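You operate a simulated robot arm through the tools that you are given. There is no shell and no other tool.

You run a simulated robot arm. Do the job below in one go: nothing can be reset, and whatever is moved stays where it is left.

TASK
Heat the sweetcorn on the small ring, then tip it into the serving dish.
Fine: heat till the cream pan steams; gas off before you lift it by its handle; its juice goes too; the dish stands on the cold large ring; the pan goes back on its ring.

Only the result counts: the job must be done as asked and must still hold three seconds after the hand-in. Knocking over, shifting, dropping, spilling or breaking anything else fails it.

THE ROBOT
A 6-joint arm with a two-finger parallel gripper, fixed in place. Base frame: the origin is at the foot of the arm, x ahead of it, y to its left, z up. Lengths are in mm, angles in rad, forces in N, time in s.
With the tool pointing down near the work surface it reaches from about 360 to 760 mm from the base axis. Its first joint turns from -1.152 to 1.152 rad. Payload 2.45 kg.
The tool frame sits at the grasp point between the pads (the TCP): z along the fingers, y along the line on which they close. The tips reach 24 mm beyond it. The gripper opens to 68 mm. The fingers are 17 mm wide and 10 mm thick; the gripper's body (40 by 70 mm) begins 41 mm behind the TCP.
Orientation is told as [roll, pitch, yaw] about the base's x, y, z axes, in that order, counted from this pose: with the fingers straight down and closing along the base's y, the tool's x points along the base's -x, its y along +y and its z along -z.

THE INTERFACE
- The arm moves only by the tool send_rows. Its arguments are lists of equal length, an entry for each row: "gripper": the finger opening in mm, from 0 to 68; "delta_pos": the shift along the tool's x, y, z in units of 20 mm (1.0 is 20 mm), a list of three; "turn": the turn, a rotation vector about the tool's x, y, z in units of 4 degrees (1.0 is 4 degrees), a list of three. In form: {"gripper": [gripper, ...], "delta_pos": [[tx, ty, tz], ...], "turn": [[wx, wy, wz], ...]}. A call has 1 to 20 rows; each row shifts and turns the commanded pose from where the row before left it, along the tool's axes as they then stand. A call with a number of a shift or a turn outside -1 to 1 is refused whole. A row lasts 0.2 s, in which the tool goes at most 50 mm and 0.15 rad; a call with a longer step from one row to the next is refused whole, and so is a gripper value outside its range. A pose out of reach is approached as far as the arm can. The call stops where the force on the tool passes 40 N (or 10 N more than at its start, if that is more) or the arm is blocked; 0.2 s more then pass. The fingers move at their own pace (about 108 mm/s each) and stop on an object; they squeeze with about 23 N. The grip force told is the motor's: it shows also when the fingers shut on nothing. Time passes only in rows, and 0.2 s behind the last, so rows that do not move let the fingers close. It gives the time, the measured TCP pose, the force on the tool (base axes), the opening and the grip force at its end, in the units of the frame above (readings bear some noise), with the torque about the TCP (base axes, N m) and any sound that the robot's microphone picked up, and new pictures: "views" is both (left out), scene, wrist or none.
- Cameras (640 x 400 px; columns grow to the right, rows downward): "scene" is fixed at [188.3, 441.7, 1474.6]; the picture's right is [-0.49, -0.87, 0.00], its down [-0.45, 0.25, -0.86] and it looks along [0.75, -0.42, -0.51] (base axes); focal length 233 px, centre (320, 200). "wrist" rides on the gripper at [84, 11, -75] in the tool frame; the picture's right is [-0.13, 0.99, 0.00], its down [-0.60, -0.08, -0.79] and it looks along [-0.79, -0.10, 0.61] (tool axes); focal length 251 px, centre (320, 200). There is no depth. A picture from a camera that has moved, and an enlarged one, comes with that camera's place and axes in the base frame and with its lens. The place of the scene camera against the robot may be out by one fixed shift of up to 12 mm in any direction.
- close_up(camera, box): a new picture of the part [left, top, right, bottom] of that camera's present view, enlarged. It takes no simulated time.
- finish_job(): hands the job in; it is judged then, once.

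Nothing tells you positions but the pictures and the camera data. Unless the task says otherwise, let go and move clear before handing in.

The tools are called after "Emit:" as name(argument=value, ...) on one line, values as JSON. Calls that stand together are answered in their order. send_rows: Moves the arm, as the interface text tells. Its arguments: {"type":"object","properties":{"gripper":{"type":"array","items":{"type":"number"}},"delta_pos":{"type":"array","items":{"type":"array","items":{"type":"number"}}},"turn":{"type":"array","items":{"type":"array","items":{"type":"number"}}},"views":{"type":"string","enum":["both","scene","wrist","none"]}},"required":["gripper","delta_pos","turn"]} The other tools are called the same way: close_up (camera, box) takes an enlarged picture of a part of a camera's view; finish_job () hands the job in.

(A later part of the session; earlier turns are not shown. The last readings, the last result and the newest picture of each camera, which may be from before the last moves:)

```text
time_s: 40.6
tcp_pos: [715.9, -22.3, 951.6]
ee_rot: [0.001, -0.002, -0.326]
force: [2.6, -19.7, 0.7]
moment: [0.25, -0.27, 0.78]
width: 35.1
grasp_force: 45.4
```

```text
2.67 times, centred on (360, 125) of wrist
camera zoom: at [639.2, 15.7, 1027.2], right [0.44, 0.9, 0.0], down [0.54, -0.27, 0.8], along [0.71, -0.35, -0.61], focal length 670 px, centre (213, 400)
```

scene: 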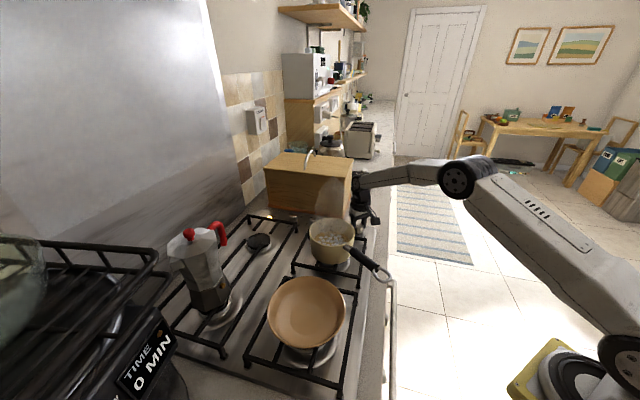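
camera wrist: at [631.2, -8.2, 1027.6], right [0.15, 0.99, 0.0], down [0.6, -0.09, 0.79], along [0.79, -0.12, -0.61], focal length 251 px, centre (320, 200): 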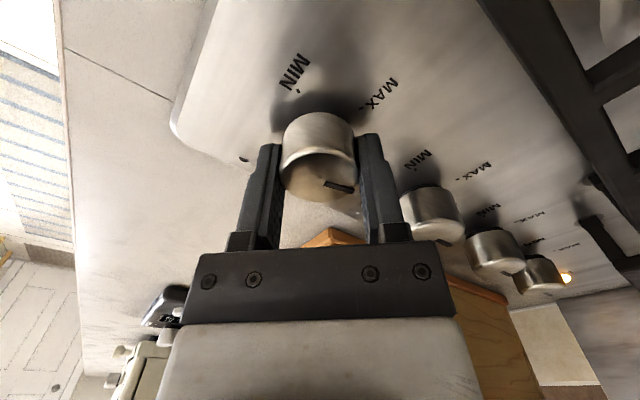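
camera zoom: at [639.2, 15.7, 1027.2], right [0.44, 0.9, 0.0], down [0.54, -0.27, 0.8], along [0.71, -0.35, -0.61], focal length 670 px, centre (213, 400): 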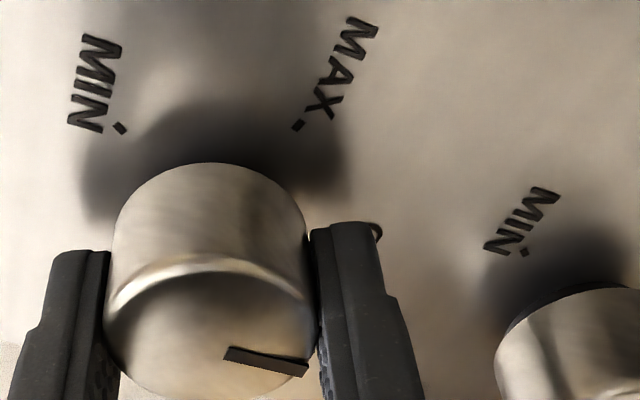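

The knob met its OFF stop, with the torque rising to 0.78 N m. I'll let go, rise clear and check the knob and pan.

Emit:
send_rows(gripper=[68, 68, 68, 68, 68, 68, 68, 68, 68, 68, 68, 68], delta_pos=[[0, 0, 0], [0, 0, 0], [0, 0, 0], [0, 0, -0.8], [0, 0, -1], [0, 0, -1], [0, 0, -1], [0, 0, -1], [0, 0, -1], [0, 0, -1], [0, 0, -1], [0, 0, 0]], turn=[[0, 0, 0], [0, 0, 0], [0, 0, 0], [0, 0, 0], [0, 0, -0.8], [0, 0, -0.8], [0, 0, -0.8], [0, 0, -0.8], [0, 0, -0.8], [0, 0, -0.6], [0, 0, 0], [0, 0, 0]])

Emit:
close_up(camera="wrist", box=[220, 0, 460, 150])

Emit:
close_up(camera="scene", box=[260, 170, 420, 290])

```text
time_s: 43.2
tcp_pos: [715.9, -18.9, 1108.9]
ee_rot: [0.0, -0.003, -0.003]
force: [0.4, 0.6, -0.8]
moment: [0.01, 0.01, 0.01]
width: 68.0
grasp_force: 0.0
camera wrist: at [629.9, -8.4, 1183.5], right [0.13, 0.99, 0.0], down [0.6, -0.08, 0.79], along [0.79, -0.11, -0.61], focal length 251 px, centre (320, 200)
```

scene: 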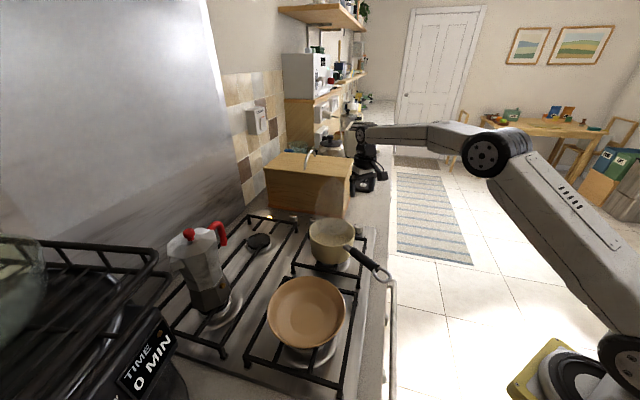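
wrist: 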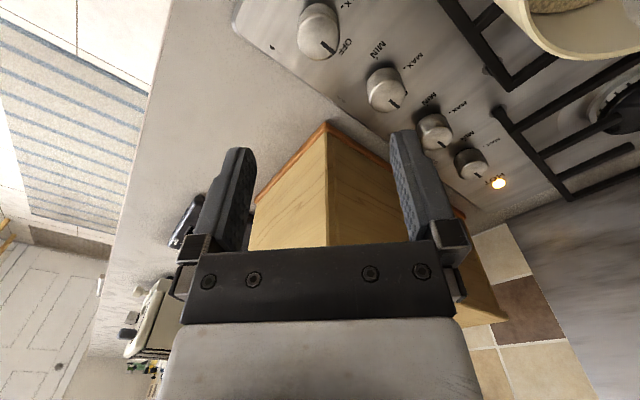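

```text
2.67 times, centred on (340, 75) of wrist
camera zoom: at [629.9, -8.4, 1183.5], right [0.13, 0.99, 0.0], down [0.6, -0.08, 0.79], along [0.79, -0.11, -0.61], focal length 670 px, centre (267, 533)
```

zoom: 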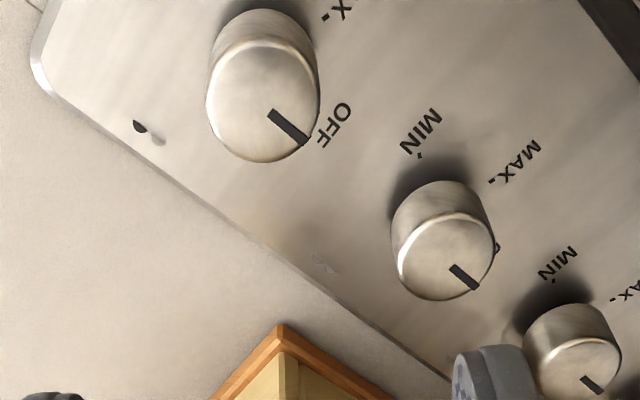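

```text
3.33 times, centred on (340, 230) of scene
camera zoom: at [188.3, 441.7, 1474.6], right [-0.49, -0.87, 0.0], down [-0.45, 0.25, -0.86], along [0.75, -0.42, -0.51], focal length 778 px, centre (253, 100)
```

zoom: 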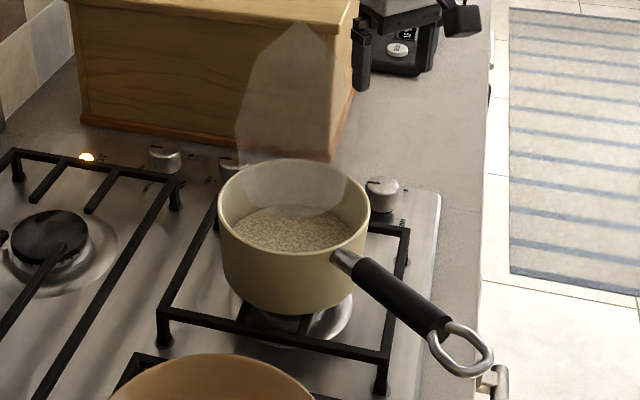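

The knob reads OFF, the flame is out and the pan still steams. Now I'll move to look at the pan handle from close by.

Emit:
send_rows(gripper=[68, 68, 68, 68, 68, 68, 68, 68, 68, 68, 68, 68], delta_pos=[[0.942, 0.454, -0.046], [0.942, 0.454, -0.046], [0.942, 0.454, -0.046], [0.942, 0.454, -0.046], [0.942, 0.454, -0.046], [0.942, 0.454, -0.046], [0.942, 0.454, -0.046], [0.942, 0.454, -0.046], [0.942, 0.454, -0.046], [0.942, 0.454, -0.046], [0.942, 0.454, -0.046], [0.942, 0.454, -0.046]], turn=[[0, 0, 0], [0, 0, 0], [0, 0, 0], [0, 0, 0], [0, 0, 0], [0, 0, 0], [0, 0, 0], [0, 0, 0], [0, 0, 0], [0, 0, 0], [0, 0, 0], [0, 0, 0]])

Emit:
close_up(camera="wrist", box=[200, 0, 520, 200])

```text
time_s: 45.8
tcp_pos: [490.1, 89.6, 1119.0]
ee_rot: [-0.001, -0.003, -0.002]
force: [0.1, 0.4, -0.4]
moment: [-0.03, 0.0, 0.01]
width: 68.2
grasp_force: 0.1
camera wrist: at [405.1, 102.0, 1194.2], right [0.13, 0.99, 0.0], down [0.6, -0.08, 0.79], along [0.79, -0.11, -0.61], focal length 251 px, centre (320, 200)
```

scene: 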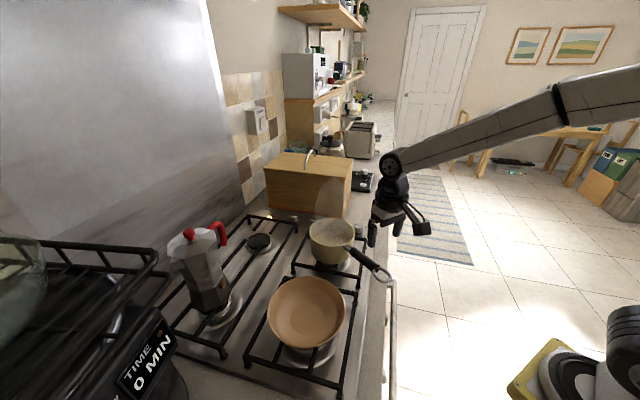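
wrist: 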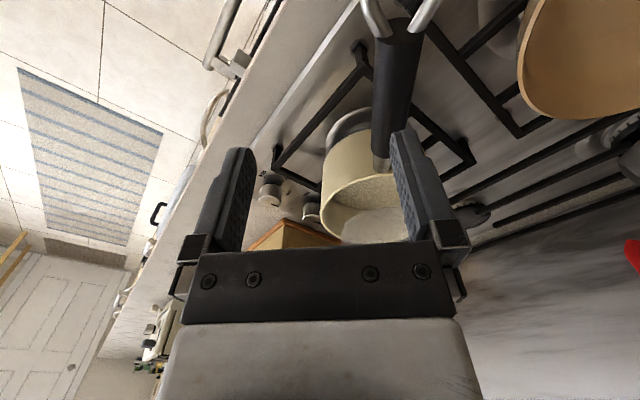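

```text
2.00 times, centred on (360, 100) of wrist
camera zoom: at [405.1, 102.0, 1194.2], right [0.13, 0.99, 0.0], down [0.6, -0.08, 0.79], along [0.79, -0.11, -0.61], focal length 503 px, centre (240, 400)
```

zoom: 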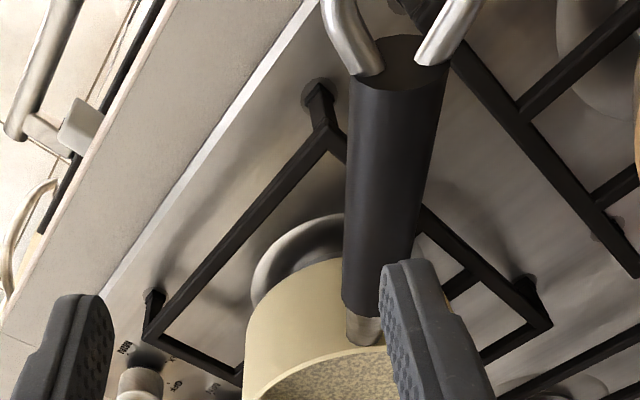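

The handle slopes up away from the pan: its black grip runs from about (555, 137, 1029) to (461, 134, 1050), nearly along -x. The pan rim is centred at about (641, 142, 1026) with a radius of about 67. I'll position above the handle near the pan and check.

Emit:
send_rows(gripper=[68, 68, 68, 68, 68], delta_pos=[[-0.69, 0.59, 0.36], [-0.69, 0.59, 0.36], [-0.69, 0.59, 0.36], [-0.69, 0.59, 0.36], [0, 0, 0]], turn=[[0, 0, -0.3], [0, 0, -0.3], [0, 0, 0], [0, 0, 0], [0, 0, 0]])

Emit:
close_up(camera="wrist", box=[200, 0, 520, 200])

Emit:
close_up(camera="scene", box=[280, 170, 440, 290])

```text
time_s: 47.0
tcp_pos: [545.1, 138.2, 1090.4]
ee_rot: [0.001, -0.001, 0.04]
force: [-0.8, 0.3, -0.3]
moment: [-0.02, 0.01, 0.01]
width: 68.1
grasp_force: 0.0
camera wrist: at [459.2, 146.2, 1165.4], right [0.09, 1.0, 0.0], down [0.61, -0.06, 0.79], along [0.79, -0.07, -0.61], focal length 251 px, centre (320, 200)
```

scene: 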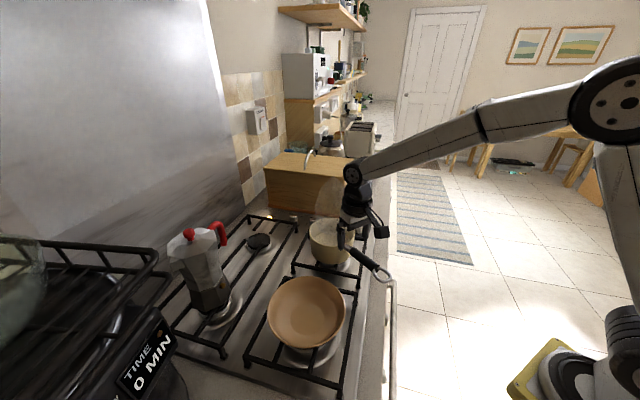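
wrist: 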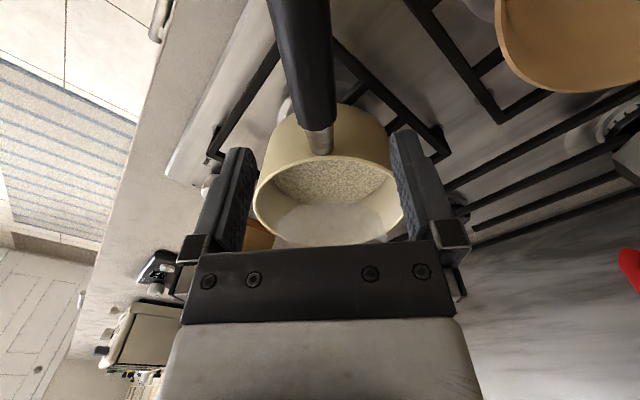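

```text
2.00 times, centred on (360, 100) of wrist
camera zoom: at [459.2, 146.2, 1165.4], right [0.09, 1.0, 0.0], down [0.61, -0.06, 0.79], along [0.79, -0.07, -0.61], focal length 503 px, centre (240, 400)
```

zoom: 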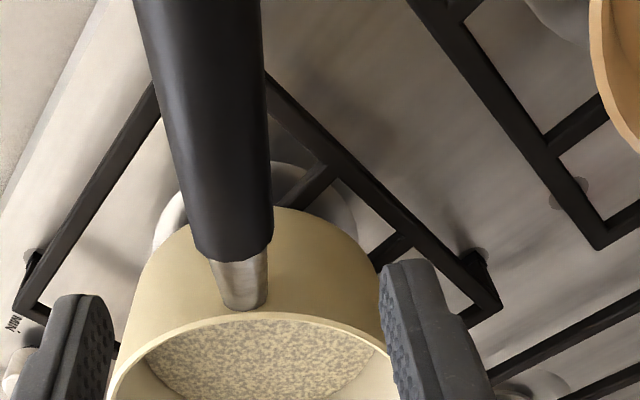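

```text
3.33 times, centred on (360, 230) of scene
camera zoom: at [188.3, 441.7, 1474.6], right [-0.49, -0.87, 0.0], down [-0.45, 0.25, -0.86], along [0.75, -0.42, -0.51], focal length 778 px, centre (187, 100)
```

zoom: 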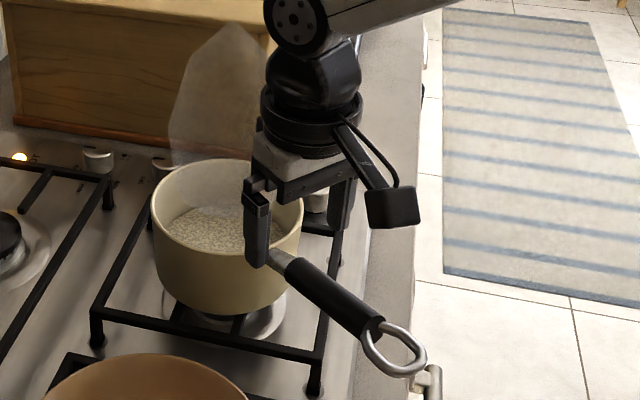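

The handle lies along x at y ≈ 135.5, about 25 mm thick, and its black part ends at (556, 135.5, 1032). I'll line up and go down around it.

Emit:
send_rows(gripper=[68, 68, 68, 68, 68, 68, 68], delta_pos=[[0, -0.13, 0], [0, 0, 0.5], [0, 0, 0.75], [0, 0, 0.75], [0, 0, 0.75], [0, 0, 0.75], [0, 0, 0]], turn=[[0, 0, 0.6], [0, 0, 0], [0, 0, 0], [0, 0, 0], [0, 0, 0], [0, 0, 0], [0, 0, 0]])

Emit:
close_up(camera="wrist", box=[200, 0, 520, 200])

Emit:
close_up(camera="scene", box=[280, 170, 440, 290])

```text
time_s: 48.6
tcp_pos: [545.8, 136.2, 1019.4]
ee_rot: [-0.001, -0.002, -0.003]
force: [-0.4, -0.3, 0.4]
moment: [0.02, -0.02, 0.0]
width: 68.3
grasp_force: 0.0
camera wrist: at [459.5, 147.2, 1095.8], right [0.13, 0.99, 0.0], down [0.6, -0.08, 0.79], along [0.79, -0.11, -0.61], focal length 251 px, centre (320, 200)
```

scene: 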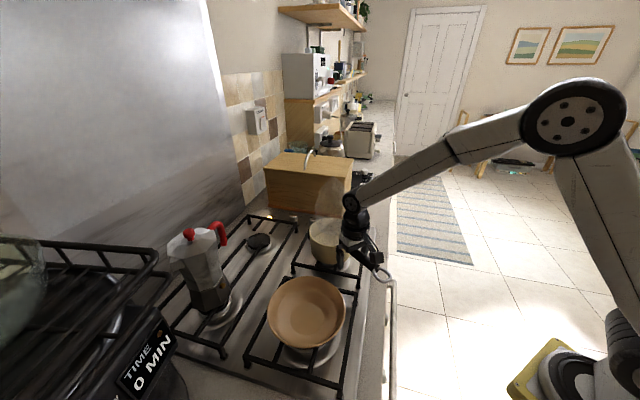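
wrist: 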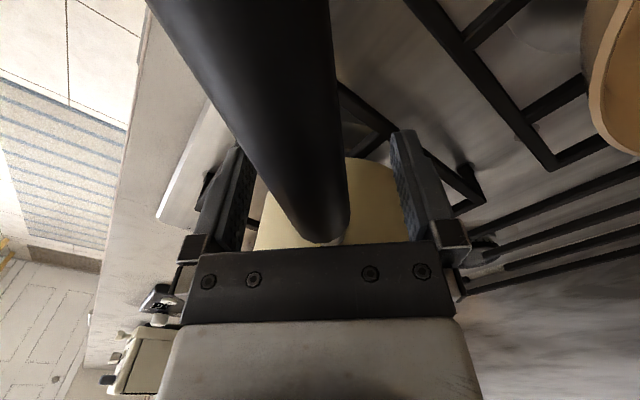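

```text
2.00 times, centred on (360, 100) of wrist
camera zoom: at [459.5, 147.2, 1095.8], right [0.13, 0.99, 0.0], down [0.6, -0.08, 0.79], along [0.79, -0.11, -0.61], focal length 503 px, centre (240, 400)
```

zoom: 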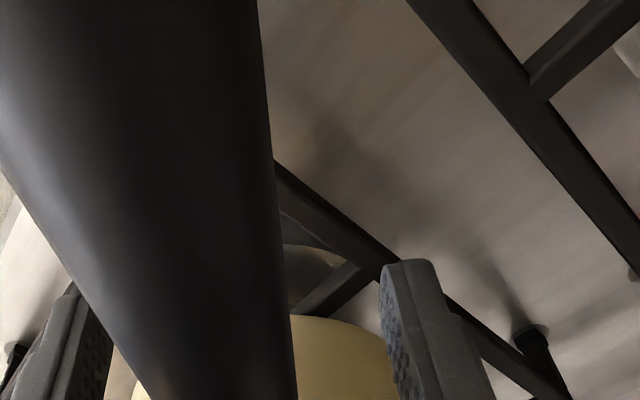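

```text
3.33 times, centred on (360, 230) of scene
camera zoom: at [188.3, 441.7, 1474.6], right [-0.49, -0.87, 0.0], down [-0.45, 0.25, -0.86], along [0.75, -0.42, -0.51], focal length 778 px, centre (187, 100)
```

zoom: 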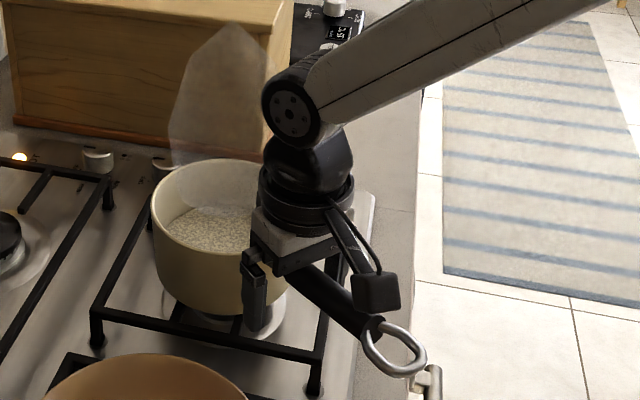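

The handle sits between the fingers close to the pan. I'll close and do a small test lift.

Emit:
send_rows(gripper=[15, 15, 15, 15], delta_pos=[[0, 0, 0], [0, 0, 0], [0, 0, 0], [0, 0, 0]], turn=[[0, 0, 0], [0, 0, 0], [0, 0, 0], [0, 0, 0]], views="none")

Emit:
send_rows(gripper=[15, 15, 15, 15], delta_pos=[[0, 0, -0.15], [0, 0, -0.15], [0, 0, 0], [0, 0, 0]], turn=[[0, 0, 0], [0, 0, 0], [0, 0, 0], [0, 0, 0]])

Emit:
close_up(camera="scene", box=[280, 170, 440, 290])

```text
time_s: 49.6
tcp_pos: [545.7, 135.1, 1020.5]
ee_rot: [0.0, -0.003, -0.004]
force: [-0.4, 0.3, 0.0]
moment: [0.02, -0.03, 0.07]
width: 27.7
grasp_force: 23.2
```

```text
time_s: 50.6
tcp_pos: [545.4, 135.0, 1026.4]
ee_rot: [0.002, -0.001, -0.003]
force: [-0.5, -0.4, -5.4]
moment: [-0.05, 0.41, -0.01]
width: 27.4
grasp_force: 22.8
camera wrist: at [459.4, 147.2, 1101.8], right [0.13, 0.99, 0.0], down [0.6, -0.08, 0.79], along [0.79, -0.11, -0.61], focal length 251 px, centre (320, 200)
```

scene: 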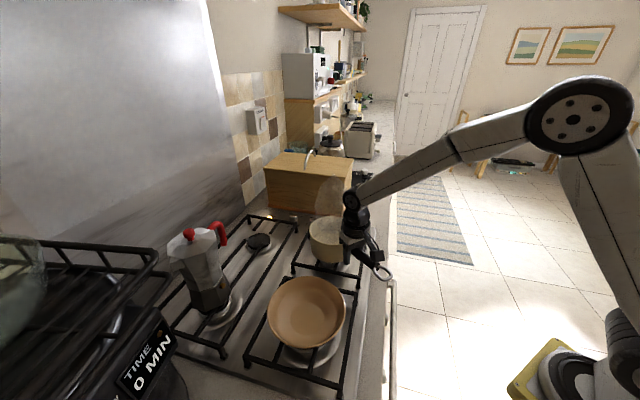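
wrist: 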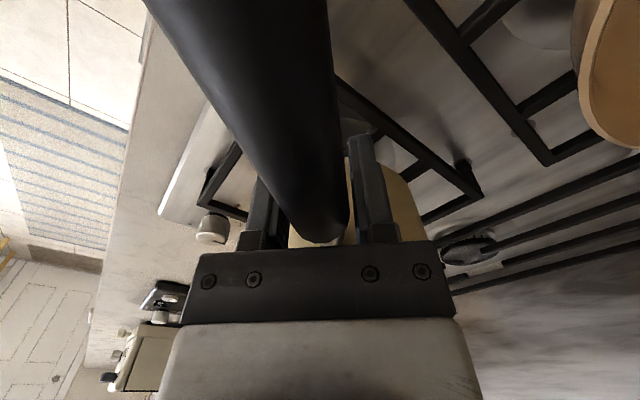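

```text
3.33 times, centred on (360, 230) of scene
camera zoom: at [188.4, 441.7, 1474.6], right [-0.49, -0.87, 0.0], down [-0.45, 0.25, -0.86], along [0.75, -0.42, -0.51], focal length 778 px, centre (187, 100)
```

zoom: 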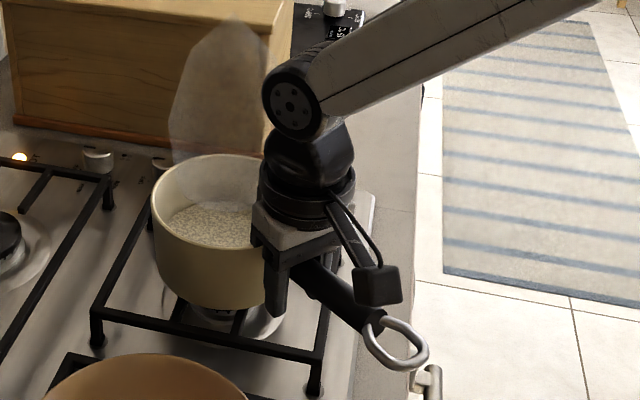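

The load reads 5.4 N with a steady 0.41 N m moment, so the grip may be carrying the whole pan. I'll lift 10 mm more and check for droop.

Emit:
send_rows(gripper=[15, 15, 15, 15, 15], delta_pos=[[0, 0, -0.15], [0, 0, -0.2], [0, 0, -0.2], [0, 0, 0], [0, 0, 0]], turn=[[0, 0, 0], [0, 0, 0], [0, 0, 0], [0, 0, 0], [0, 0, 0]], views="wrist")

Emit:
close_up(camera="scene", box=[280, 170, 440, 290])

```text
time_s: 51.8
tcp_pos: [545.8, 134.0, 1035.9]
ee_rot: [0.001, -0.001, -0.002]
force: [-0.9, 0.4, -5.4]
moment: [0.01, 0.43, 0.0]
width: 27.6
grasp_force: 23.2
camera wrist: at [459.9, 147.2, 1112.5], right [0.13, 0.99, 0.0], down [0.6, -0.08, 0.79], along [0.79, -0.11, -0.61], focal length 251 px, centre (320, 200)
```

wrist: 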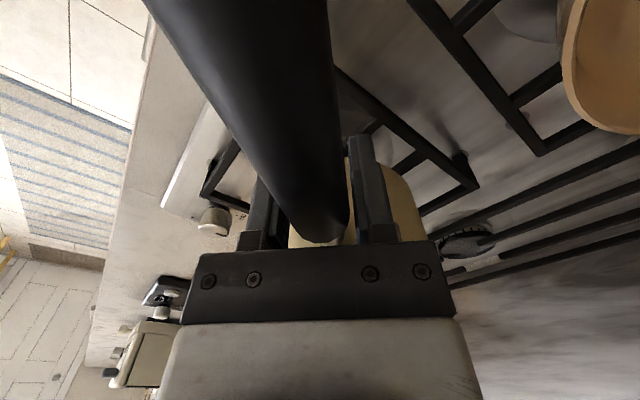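

```text
3.33 times, centred on (360, 230) of scene
camera zoom: at [188.4, 441.7, 1474.6], right [-0.49, -0.87, 0.0], down [-0.45, 0.25, -0.86], along [0.75, -0.42, -0.51], focal length 778 px, centre (187, 100)
```

zoom: 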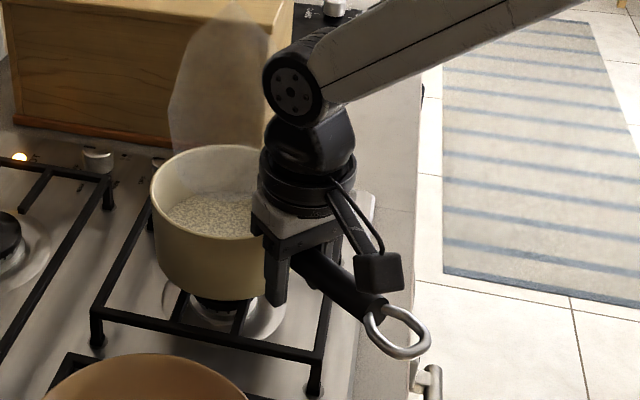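

The pan is fully lifted (5.4 N) and holding level without droop. I'll tip it nose-down over the dish, since that loads the grip least. First I'll raise it well clear and start yawing so that it points toward the dish.

Emit:
send_rows(gripper=[15, 15, 15, 15, 15, 15, 15, 15, 15, 15], delta_pos=[[0, 0, -0.4], [0, 0, -0.6], [0, 0, -0.6], [0, 0, -0.6], [0, 0, -0.6], [0, 0, -0.6], [0, 0, -0.6], [0, 0, -0.5], [0, 0, 0], [0, 0, 0]], turn=[[0, 0, 0], [0, 0, 0], [0, 0, 0], [0, 0, 0], [0, 0, 0], [0, 0, 0], [0, 0, 0], [0, 0, 0], [0, 0, 0], [0, 0, 0]])

Emit:
close_up(camera="scene", box=[220, 150, 440, 380])

```text
time_s: 54.0
tcp_pos: [546.6, 134.5, 1126.1]
ee_rot: [0.0, -0.003, -0.003]
force: [-0.1, -0.7, -5.3]
moment: [-0.04, 0.44, -0.01]
width: 27.7
grasp_force: 22.5
camera wrist: at [459.6, 147.2, 1202.0], right [0.13, 0.99, 0.0], down [0.6, -0.08, 0.79], along [0.79, -0.11, -0.61], focal length 251 px, centre (320, 200)
```

scene: 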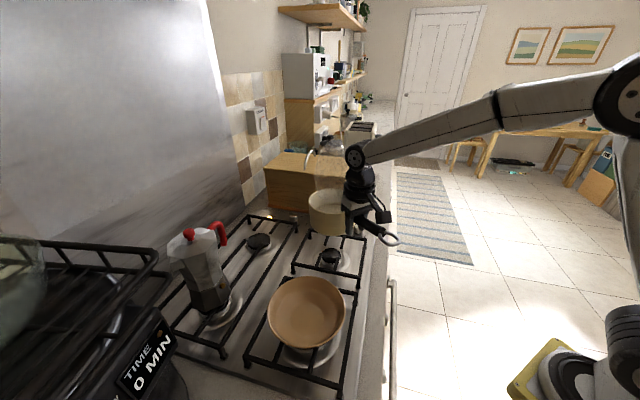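
wrist: 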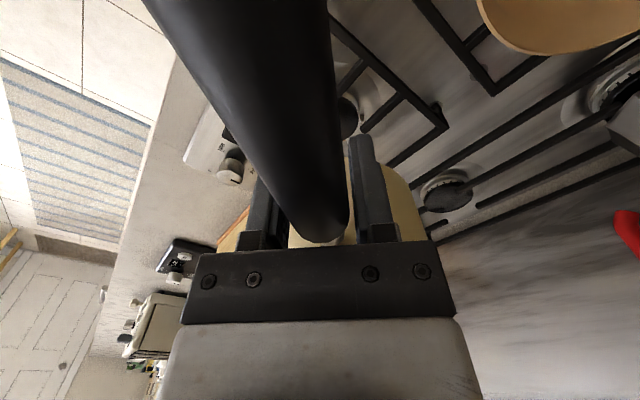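

```text
1.74 times, centred on (330, 265) of scene
camera zoom: at [188.4, 441.7, 1474.6], right [-0.49, -0.87, 0.0], down [-0.45, 0.25, -0.86], along [0.75, -0.42, -0.51], focal length 406 px, centre (303, 87)
```

zoom: 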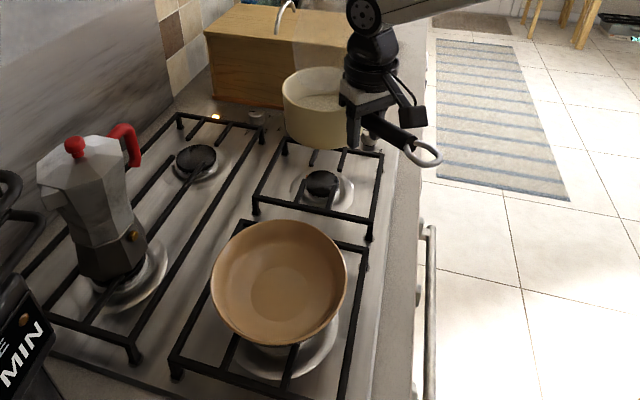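

The dish rim is at about z 990, centred near (478, 312), with a radius of about 88. Now I'll yaw the pan toward the dish counterclockwise, in stages.

Emit:
send_rows(gripper=[15, 15, 15, 15, 15, 15, 15, 15, 15, 15, 15, 15, 15, 15, 15, 15, 15, 15, 15, 15], delta_pos=[[0, 0, 0], [0, 0, 0], [0, 0, 0], [0, 0, 0], [0, 0, 0], [0, 0, 0], [0, 0, 0], [0, 0, 0], [0, 0, 0], [0, 0, 0], [0, 0, 0], [0, 0, 0], [0, 0, 0], [0, 0, 0], [0, 0, 0], [0, 0, 0], [0, 0, 0], [0, 0, 0], [0, 0, 0], [0, 0, 0]], turn=[[0, 0, -0.4], [0, 0, -0.8], [0, 0, -1], [0, 0, -1], [0, 0, -1], [0, 0, -1], [0, 0, -1], [0, 0, -1], [0, 0, -1], [0, 0, -1], [0, 0, -1], [0, 0, -1], [0, 0, -1], [0, 0, -1], [0, 0, -1], [0, 0, -1], [0, 0, -1], [0, 0, -1], [0, 0, -0.8], [0, 0, -0.4]])

```text
time_s: 58.2
tcp_pos: [546.2, 136.0, 1126.9]
ee_rot: [-0.002, -0.001, 1.285]
force: [0.1, 0.0, -5.1]
moment: [-0.41, 0.12, -0.04]
width: 27.5
grasp_force: 23.0
camera wrist: at [509.1, 58.8, 1202.5], right [-0.91, 0.41, 0.0], down [0.25, 0.56, 0.79], along [0.32, 0.72, -0.61], focal length 251 px, centre (320, 200)
```

scene: 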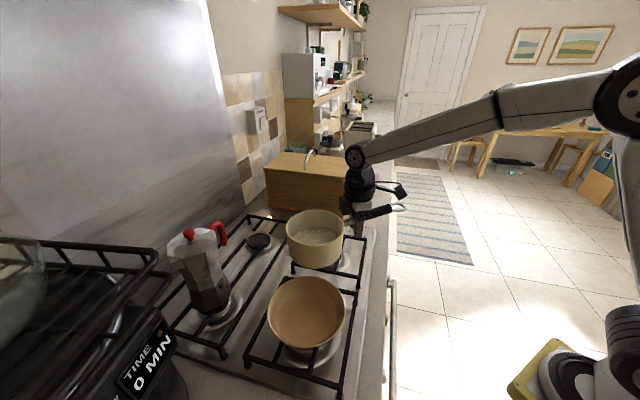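
wrist: 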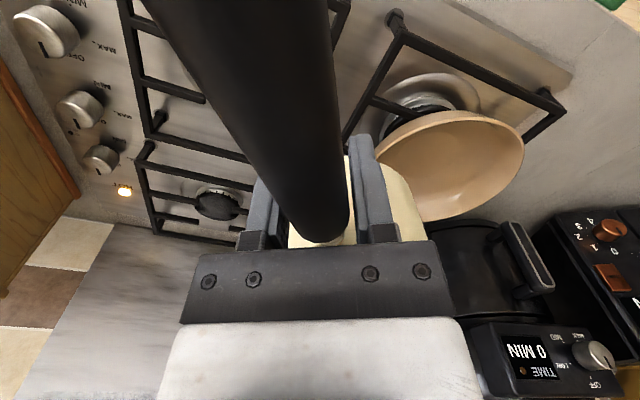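

The dish is in clear view, and I refine its rim to about z 1003, centred near (468, 314). The black appliance stands behind and left of it. I'll continue the yaw to about 148°.

Emit:
send_rows(gripper=[15, 15, 15, 15, 15, 15, 15, 15, 15, 15, 15, 15, 15, 15, 15, 15, 15, 15, 15, 15], delta_pos=[[0, 0, 0], [0, 0, 0], [0, 0, 0], [0, 0, 0], [0, 0, 0], [0, 0, 0], [0, 0, 0], [0, 0, 0], [0, 0, 0], [0, 0, 0], [0, 0, 0], [0, 0, 0], [0, 0, 0], [0, 0, 0], [0, 0, 0], [0, 0, 0], [0, 0, 0], [0, 0, 0], [0, 0, 0], [0, 0, 0]], turn=[[0, 0, -0.4], [0, 0, -0.8], [0, 0, -1], [0, 0, -1], [0, 0, -1], [0, 0, -1], [0, 0, -1], [0, 0, -1], [0, 0, -1], [0, 0, -1], [0, 0, -1], [0, 0, -1], [0, 0, -1], [0, 0, -1], [0, 0, -1], [0, 0, -1], [0, 0, -1], [0, 0, -1], [0, 0, -0.8], [0, 0, -0.4]])

```text
time_s: 62.4
tcp_pos: [545.2, 135.3, 1127.2]
ee_rot: [0.0, 0.001, 2.568]
force: [-0.9, 0.2, -5.1]
moment: [-0.23, -0.37, 0.01]
width: 27.7
grasp_force: 22.8
camera wrist: at [608.2, 81.2, 1202.5], right [-0.65, -0.76, 0.0], down [-0.47, 0.4, 0.79], along [-0.6, 0.51, -0.61], focal length 251 px, centre (320, 200)
```

scene: 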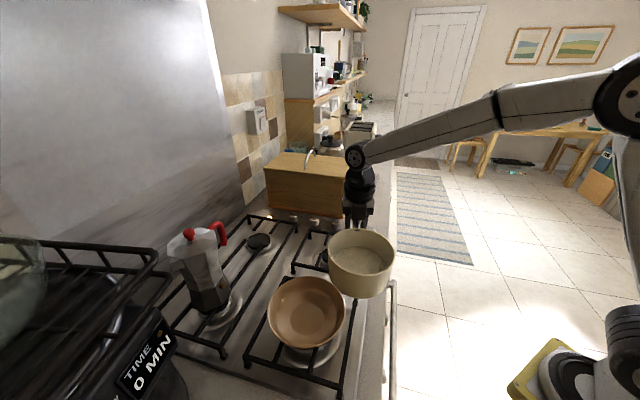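
wrist: 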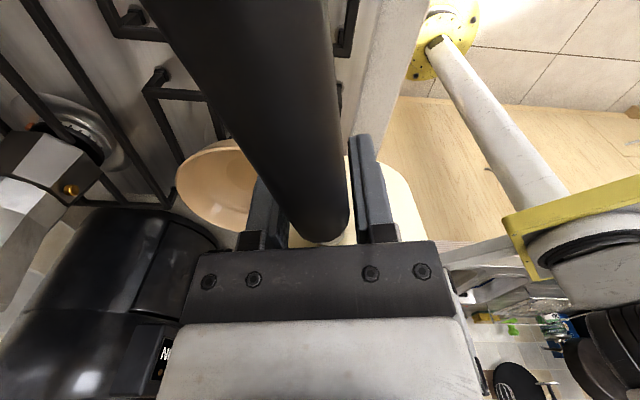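

The yaw reached 147° and the grip is steady. Now I'll move so the pan's far lip is over the dish centre, still level and high.

Emit:
send_rows(gripper=[15, 15, 15, 15, 15, 15, 15, 15, 15, 15, 15], delta_pos=[[0.03, -0.3, 0.05], [0.06, -0.6, 0.1], [0.067, -0.68, 0.11], [0.067, -0.68, 0.11], [0.067, -0.68, 0.11], [0.067, -0.68, 0.11], [0.067, -0.68, 0.11], [0.06, -0.6, 0.1], [0.04, -0.42, 0.05], [0, -0.1, 0], [0, 0, 0]], turn=[[0, 0, 0], [0, 0, 0], [0, 0, 0], [0, 0, 0], [0, 0, 0], [0, 0, 0], [0, 0, 0], [0, 0, 0], [0, 0, 0], [0, 0, 0], [0, 0, 0]])

Emit:
close_up(camera="scene", box=[200, 180, 440, 380])

```text
time_s: 64.8
tcp_pos: [613.0, 220.3, 1110.1]
ee_rot: [0.0, 0.003, 2.567]
force: [-1.1, -0.3, -4.9]
moment: [-0.23, -0.36, 0.0]
width: 27.8
grasp_force: 23.2
camera wrist: at [675.9, 166.5, 1185.1], right [-0.65, -0.76, 0.0], down [-0.46, 0.4, 0.79], along [-0.6, 0.51, -0.61], focal length 251 px, centre (320, 200)
```

scene: 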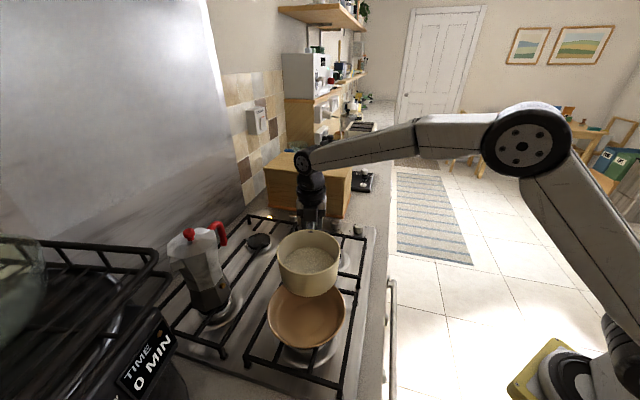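
wrist: 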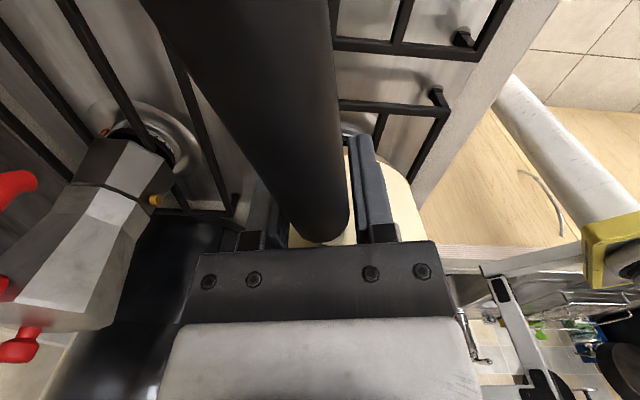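

```text
2.00 times, centred on (320, 280) of scene
camera zoom: at [188.4, 441.7, 1474.6], right [-0.49, -0.87, 0.0], down [-0.45, 0.25, -0.86], along [0.75, -0.42, -0.51], focal length 467 px, centre (320, 40)
```

zoom: 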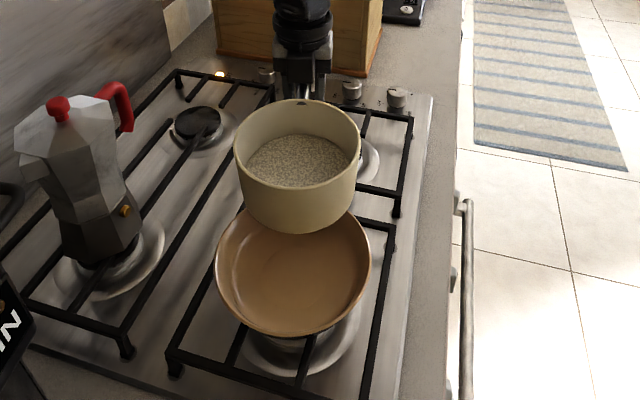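

The lip is over the dish, within about 10 mm of its centre by both cameras. I'll start tipping by rotating about the lip while lowering a little, to 20° first.

Emit:
send_rows(gripper=[15, 15, 15, 15, 15, 15, 15, 15, 15, 15, 15], delta_pos=[[0.0055, -0.02, -0.035], [-0.003, -0.02, -0.035], [-0.012, -0.02, -0.035], [-0.021, -0.02, -0.036], [-0.029, -0.02, -0.037], [-0.038, -0.02, -0.038], [-0.0465, -0.02, -0.04], [-0.055, -0.02, -0.042], [-0.063, -0.02, -0.044], [-0.072, -0.02, -0.047], [0, 0, 0]], turn=[[0, 0.5, 0], [0, 0.5, 0], [0, 0.5, 0], [0, 0.5, 0], [0, 0.5, 0], [0, 0.5, 0], [0, 0.5, 0], [0, 0.5, 0], [0, 0.5, 0], [0, 0.5, 0], [0, 0, 0]])

Emit:
close_up(camera="scene", box=[200, 180, 440, 380])

```text
time_s: 67.2
tcp_pos: [607.8, 227.7, 1117.0]
ee_rot: [0.0, 0.349, 2.563]
force: [-0.8, 0.6, -0.7]
moment: [0.34, 0.05, -0.02]
width: 27.5
grasp_force: 23.0
camera wrist: at [645.5, 190.9, 1216.9], right [-0.64, -0.77, -0.05], down [-0.66, 0.52, 0.54], along [-0.39, 0.38, -0.84], focal length 251 px, centre (320, 200)
```

scene: 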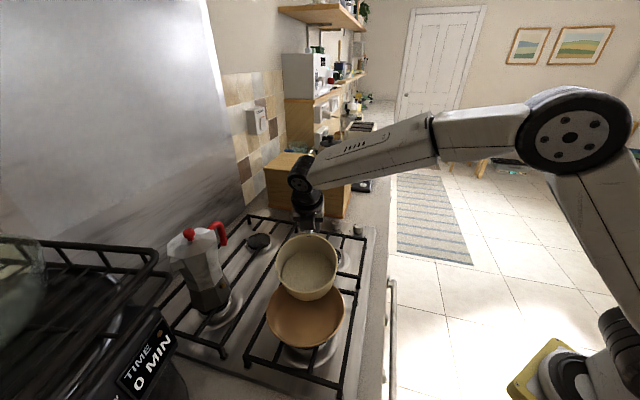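
wrist: 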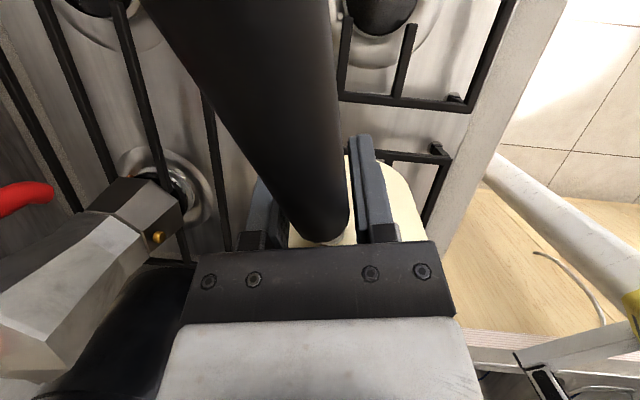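

```text
2.00 times, centred on (320, 280) of scene
camera zoom: at [188.3, 441.7, 1474.6], right [-0.49, -0.87, 0.0], down [-0.45, 0.25, -0.86], along [0.75, -0.42, -0.51], focal length 467 px, centre (320, 40)
```

zoom: 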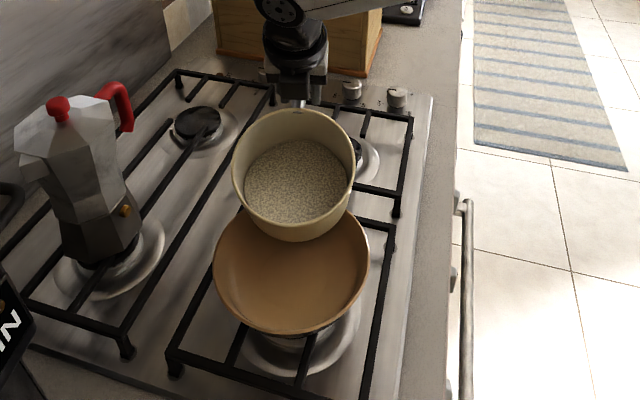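

The vertical load fell to 0.7 N, so the pan's underside has touched the dish rim. I'll lift straight up at once and check whether the dish moved.

Emit:
send_rows(gripper=[15, 15, 15, 15], delta_pos=[[0.17, 0, -0.47], [0.17, 0, -0.47], [0.17, 0, -0.47], [0, 0, 0]], turn=[[0, 0, 0], [0, 0, 0], [0, 0, 0], [0, 0, 0]])

Emit:
close_up(camera="scene", box=[200, 180, 440, 380])

```text
time_s: 68.2
tcp_pos: [607.9, 228.9, 1145.4]
ee_rot: [-0.001, 0.352, 2.565]
force: [-0.6, -0.2, -4.4]
moment: [-0.15, -0.26, 0.02]
width: 27.5
grasp_force: 22.9
camera wrist: at [645.2, 191.3, 1246.0], right [-0.64, -0.77, -0.04], down [-0.66, 0.52, 0.54], along [-0.39, 0.37, -0.84], focal length 251 px, centre (320, 200)
```

scene: 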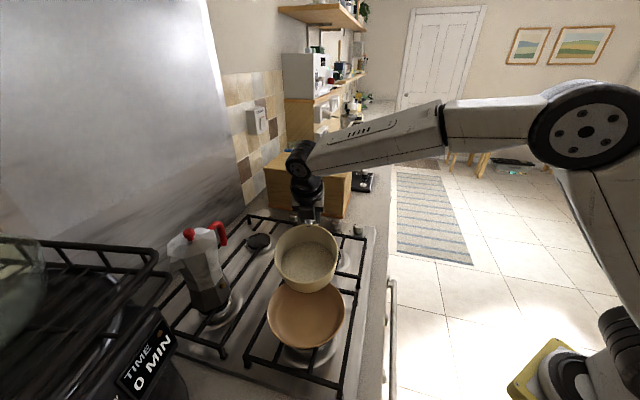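
wrist: 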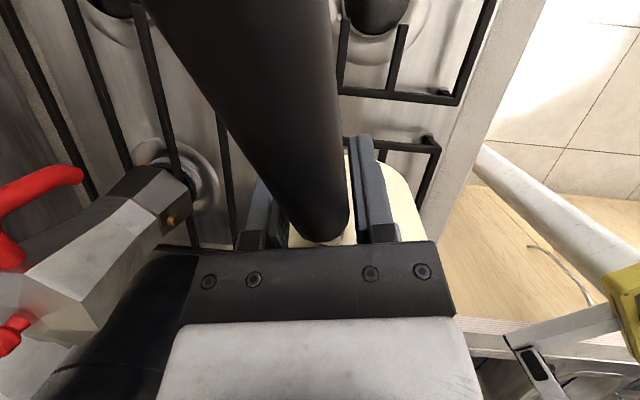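

```text
2.00 times, centred on (320, 280) of scene
camera zoom: at [188.4, 441.7, 1474.6], right [-0.49, -0.87, 0.0], down [-0.45, 0.25, -0.86], along [0.75, -0.42, -0.51], focal length 467 px, centre (320, 40)
```

zoom: 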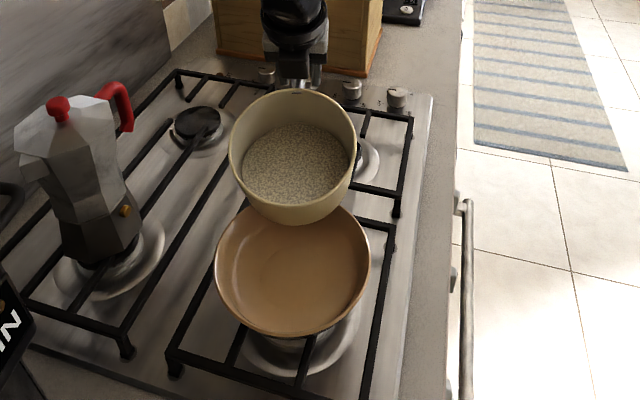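

The dish is back where it was and empty, and the pan is still held. I'll continue tipping at this safer height, turning about the lip.

Emit:
send_rows(gripper=[15, 15, 15, 15, 15, 15, 15, 15, 15, 15, 15], delta_pos=[[0.0055, 0, -0.2846], [0.0055, 0, -0.2846], [0.0055, 0, -0.2846], [0.0055, 0, -0.2846], [0.0055, 0, -0.2846], [0.0055, 0, -0.2846], [0.0055, 0, -0.2846], [0.0055, 0, -0.2846], [0.0055, 0, -0.2846], [0.0055, 0, -0.2846], [0, 0, 0]], turn=[[0, 0.5, 0], [0, 0.5, 0], [0, 0.5, 0], [0, 0.5, 0], [0, 0.5, 0], [0, 0.5, 0], [0, 0.5, 0], [0, 0.5, 0], [0, 0.5, 0], [0, 0.5, 0], [0, 0, 0]], views="scene")

Emit:
close_up(camera="scene", box=[200, 180, 440, 380])

```text
time_s: 70.6
tcp_pos: [586.5, 242.0, 1195.3]
ee_rot: [-0.001, 0.699, 2.567]
force: [0.2, -0.4, -4.6]
moment: [-0.1, -0.15, 0.02]
width: 27.6
grasp_force: 22.7
```

scene: 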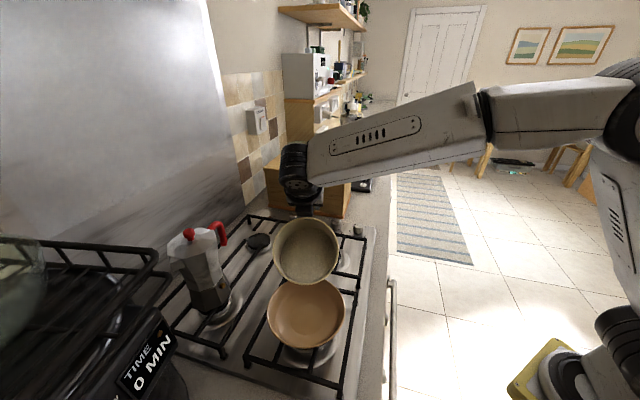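

```text
2.00 times, centred on (320, 280) of scene
camera zoom: at [188.4, 441.7, 1474.6], right [-0.49, -0.87, 0.0], down [-0.45, 0.25, -0.86], along [0.75, -0.42, -0.51], focal length 467 px, centre (320, 40)
```

zoom: 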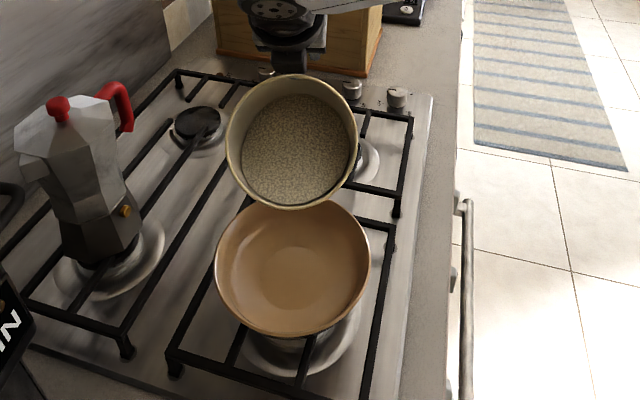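

No flow yet at 40°, and the lip is above the dish centre. I'll continue tipping slowly.

Emit:
send_rows(gripper=[15, 15, 15, 15, 15, 15, 15, 15, 15], delta_pos=[[0.0055, 0, -0.2846], [0.0055, 0, -0.2846], [0.0055, 0, -0.2846], [0.0055, 0, -0.2846], [0.0055, 0, -0.2846], [0.0055, 0, -0.2846], [0.0055, 0, -0.2846], [0, 0, 0], [0, 0, 0]], turn=[[0, 0.5, 0], [0, 0.5, 0], [0, 0.5, 0], [0, 0.5, 0], [0, 0.5, 0], [0, 0.5, 0], [0, 0.5, 0], [0, 0, 0], [0, 0, 0]], views="none")

Emit:
close_up(camera="scene", box=[200, 180, 440, 380])

```text
time_s: 72.6
tcp_pos: [562.1, 258.0, 1223.4]
ee_rot: [0.002, 0.942, 2.565]
force: [0.3, 0.7, -4.8]
moment: [-0.02, -0.06, 0.02]
width: 27.8
grasp_force: 23.3
```

```text
2.00 times, centred on (320, 280) of scene
camera zoom: at [188.4, 441.7, 1474.6], right [-0.49, -0.87, 0.0], down [-0.45, 0.25, -0.86], along [0.75, -0.42, -0.51], focal length 467 px, centre (320, 40)
```

zoom: 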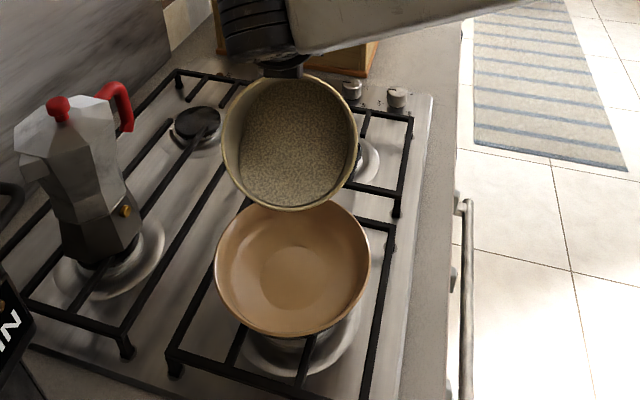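

The corn is approaching the lip at 54°. I'll keep going in small steps.

Emit:
send_rows(gripper=[15, 15, 15, 15, 15, 15, 15, 15], delta_pos=[[0.0055, 0, -0.2846], [0.0055, 0, -0.2846], [0.0055, 0, -0.2846], [0.0055, 0, -0.2846], [0.0055, 0, -0.2846], [0.0055, 0, -0.2846], [0, 0, 0], [0, 0, 0]], turn=[[0, 0.5, 0], [0, 0.5, 0], [0, 0.5, 0], [0, 0.5, 0], [0, 0.5, 0], [0, 0.5, 0], [0, 0, 0], [0, 0, 0]], views="scene")

Emit:
close_up(camera="scene", box=[200, 180, 440, 380])

```text
time_s: 74.4
tcp_pos: [538.2, 273.5, 1241.0]
ee_rot: [0.002, 1.156, 2.569]
force: [-0.5, 0.1, -4.5]
moment: [0.06, 0.06, 0.02]
width: 27.6
grasp_force: 22.6
```

scene: 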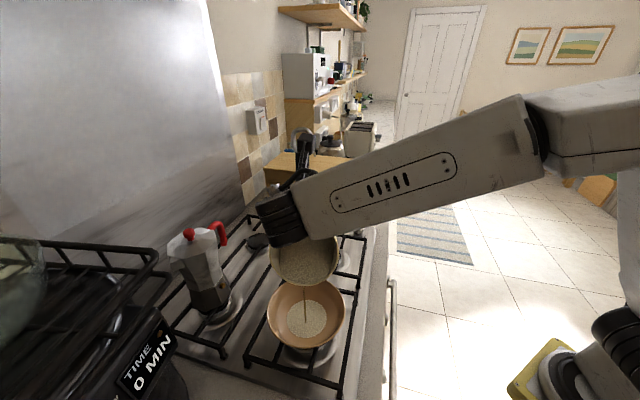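

```text
2.00 times, centred on (320, 280) of scene
camera zoom: at [188.4, 441.7, 1474.6], right [-0.49, -0.87, 0.0], down [-0.45, 0.25, -0.86], along [0.75, -0.42, -0.51], focal length 467 px, centre (320, 40)
```

zoom: 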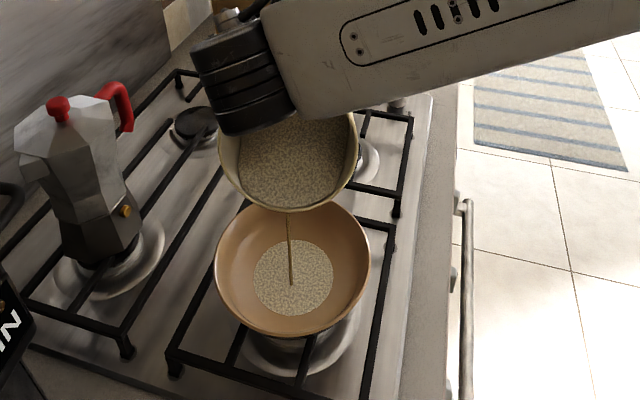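

Corn is pouring into the middle of the dish. I'll continue tipping slowly about the lip.

Emit:
send_rows(gripper=[15, 15, 15, 15, 15, 15, 15, 15, 15, 15, 15, 15], delta_pos=[[0, 0, 0], [0, 0, 0], [0.0055, 0, -0.2846], [0.0055, 0, -0.2846], [0.0055, 0, -0.2846], [0.0055, 0, -0.2846], [0.0055, 0, -0.2846], [0.0055, 0, -0.2846], [0.0055, 0, -0.2846], [0.0055, 0, -0.2846], [0, 0, 0], [0, 0, 0]], turn=[[0, 0, 0], [0, 0, 0], [0, 0.5, 0], [0, 0.5, 0], [0, 0.5, 0], [0, 0.5, 0], [0, 0.5, 0], [0, 0.5, 0], [0, 0.5, 0], [0, 0.5, 0], [0, 0, 0], [0, 0, 0]], views="scene")

Emit:
close_up(camera="scene", box=[200, 180, 440, 380])

```text
time_s: 77.0
tcp_pos: [502.1, 298.5, 1255.7]
ee_rot: [0.001, 1.434, 2.568]
force: [-0.6, 0.3, -4.6]
moment: [0.11, 0.09, 0.01]
width: 27.7
grasp_force: 23.7
```

scene: 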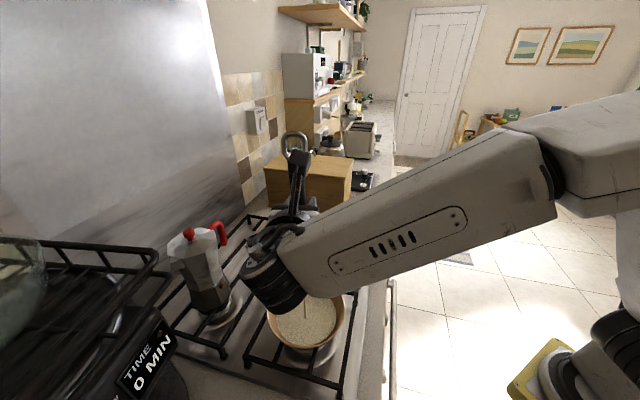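

```text
2.00 times, centred on (320, 280) of scene
camera zoom: at [188.4, 441.7, 1474.6], right [-0.49, -0.87, 0.0], down [-0.45, 0.25, -0.86], along [0.75, -0.42, -0.51], focal length 467 px, centre (320, 40)
```

zoom: 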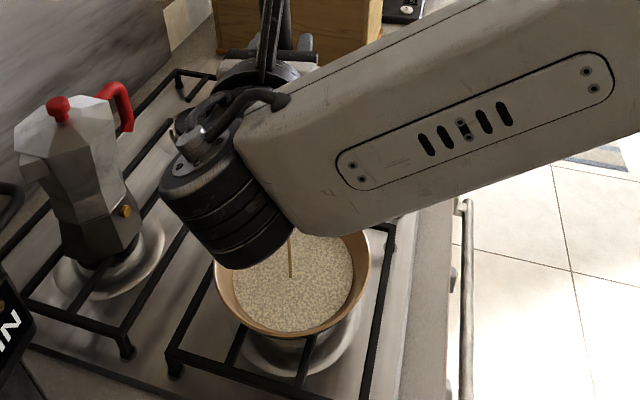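

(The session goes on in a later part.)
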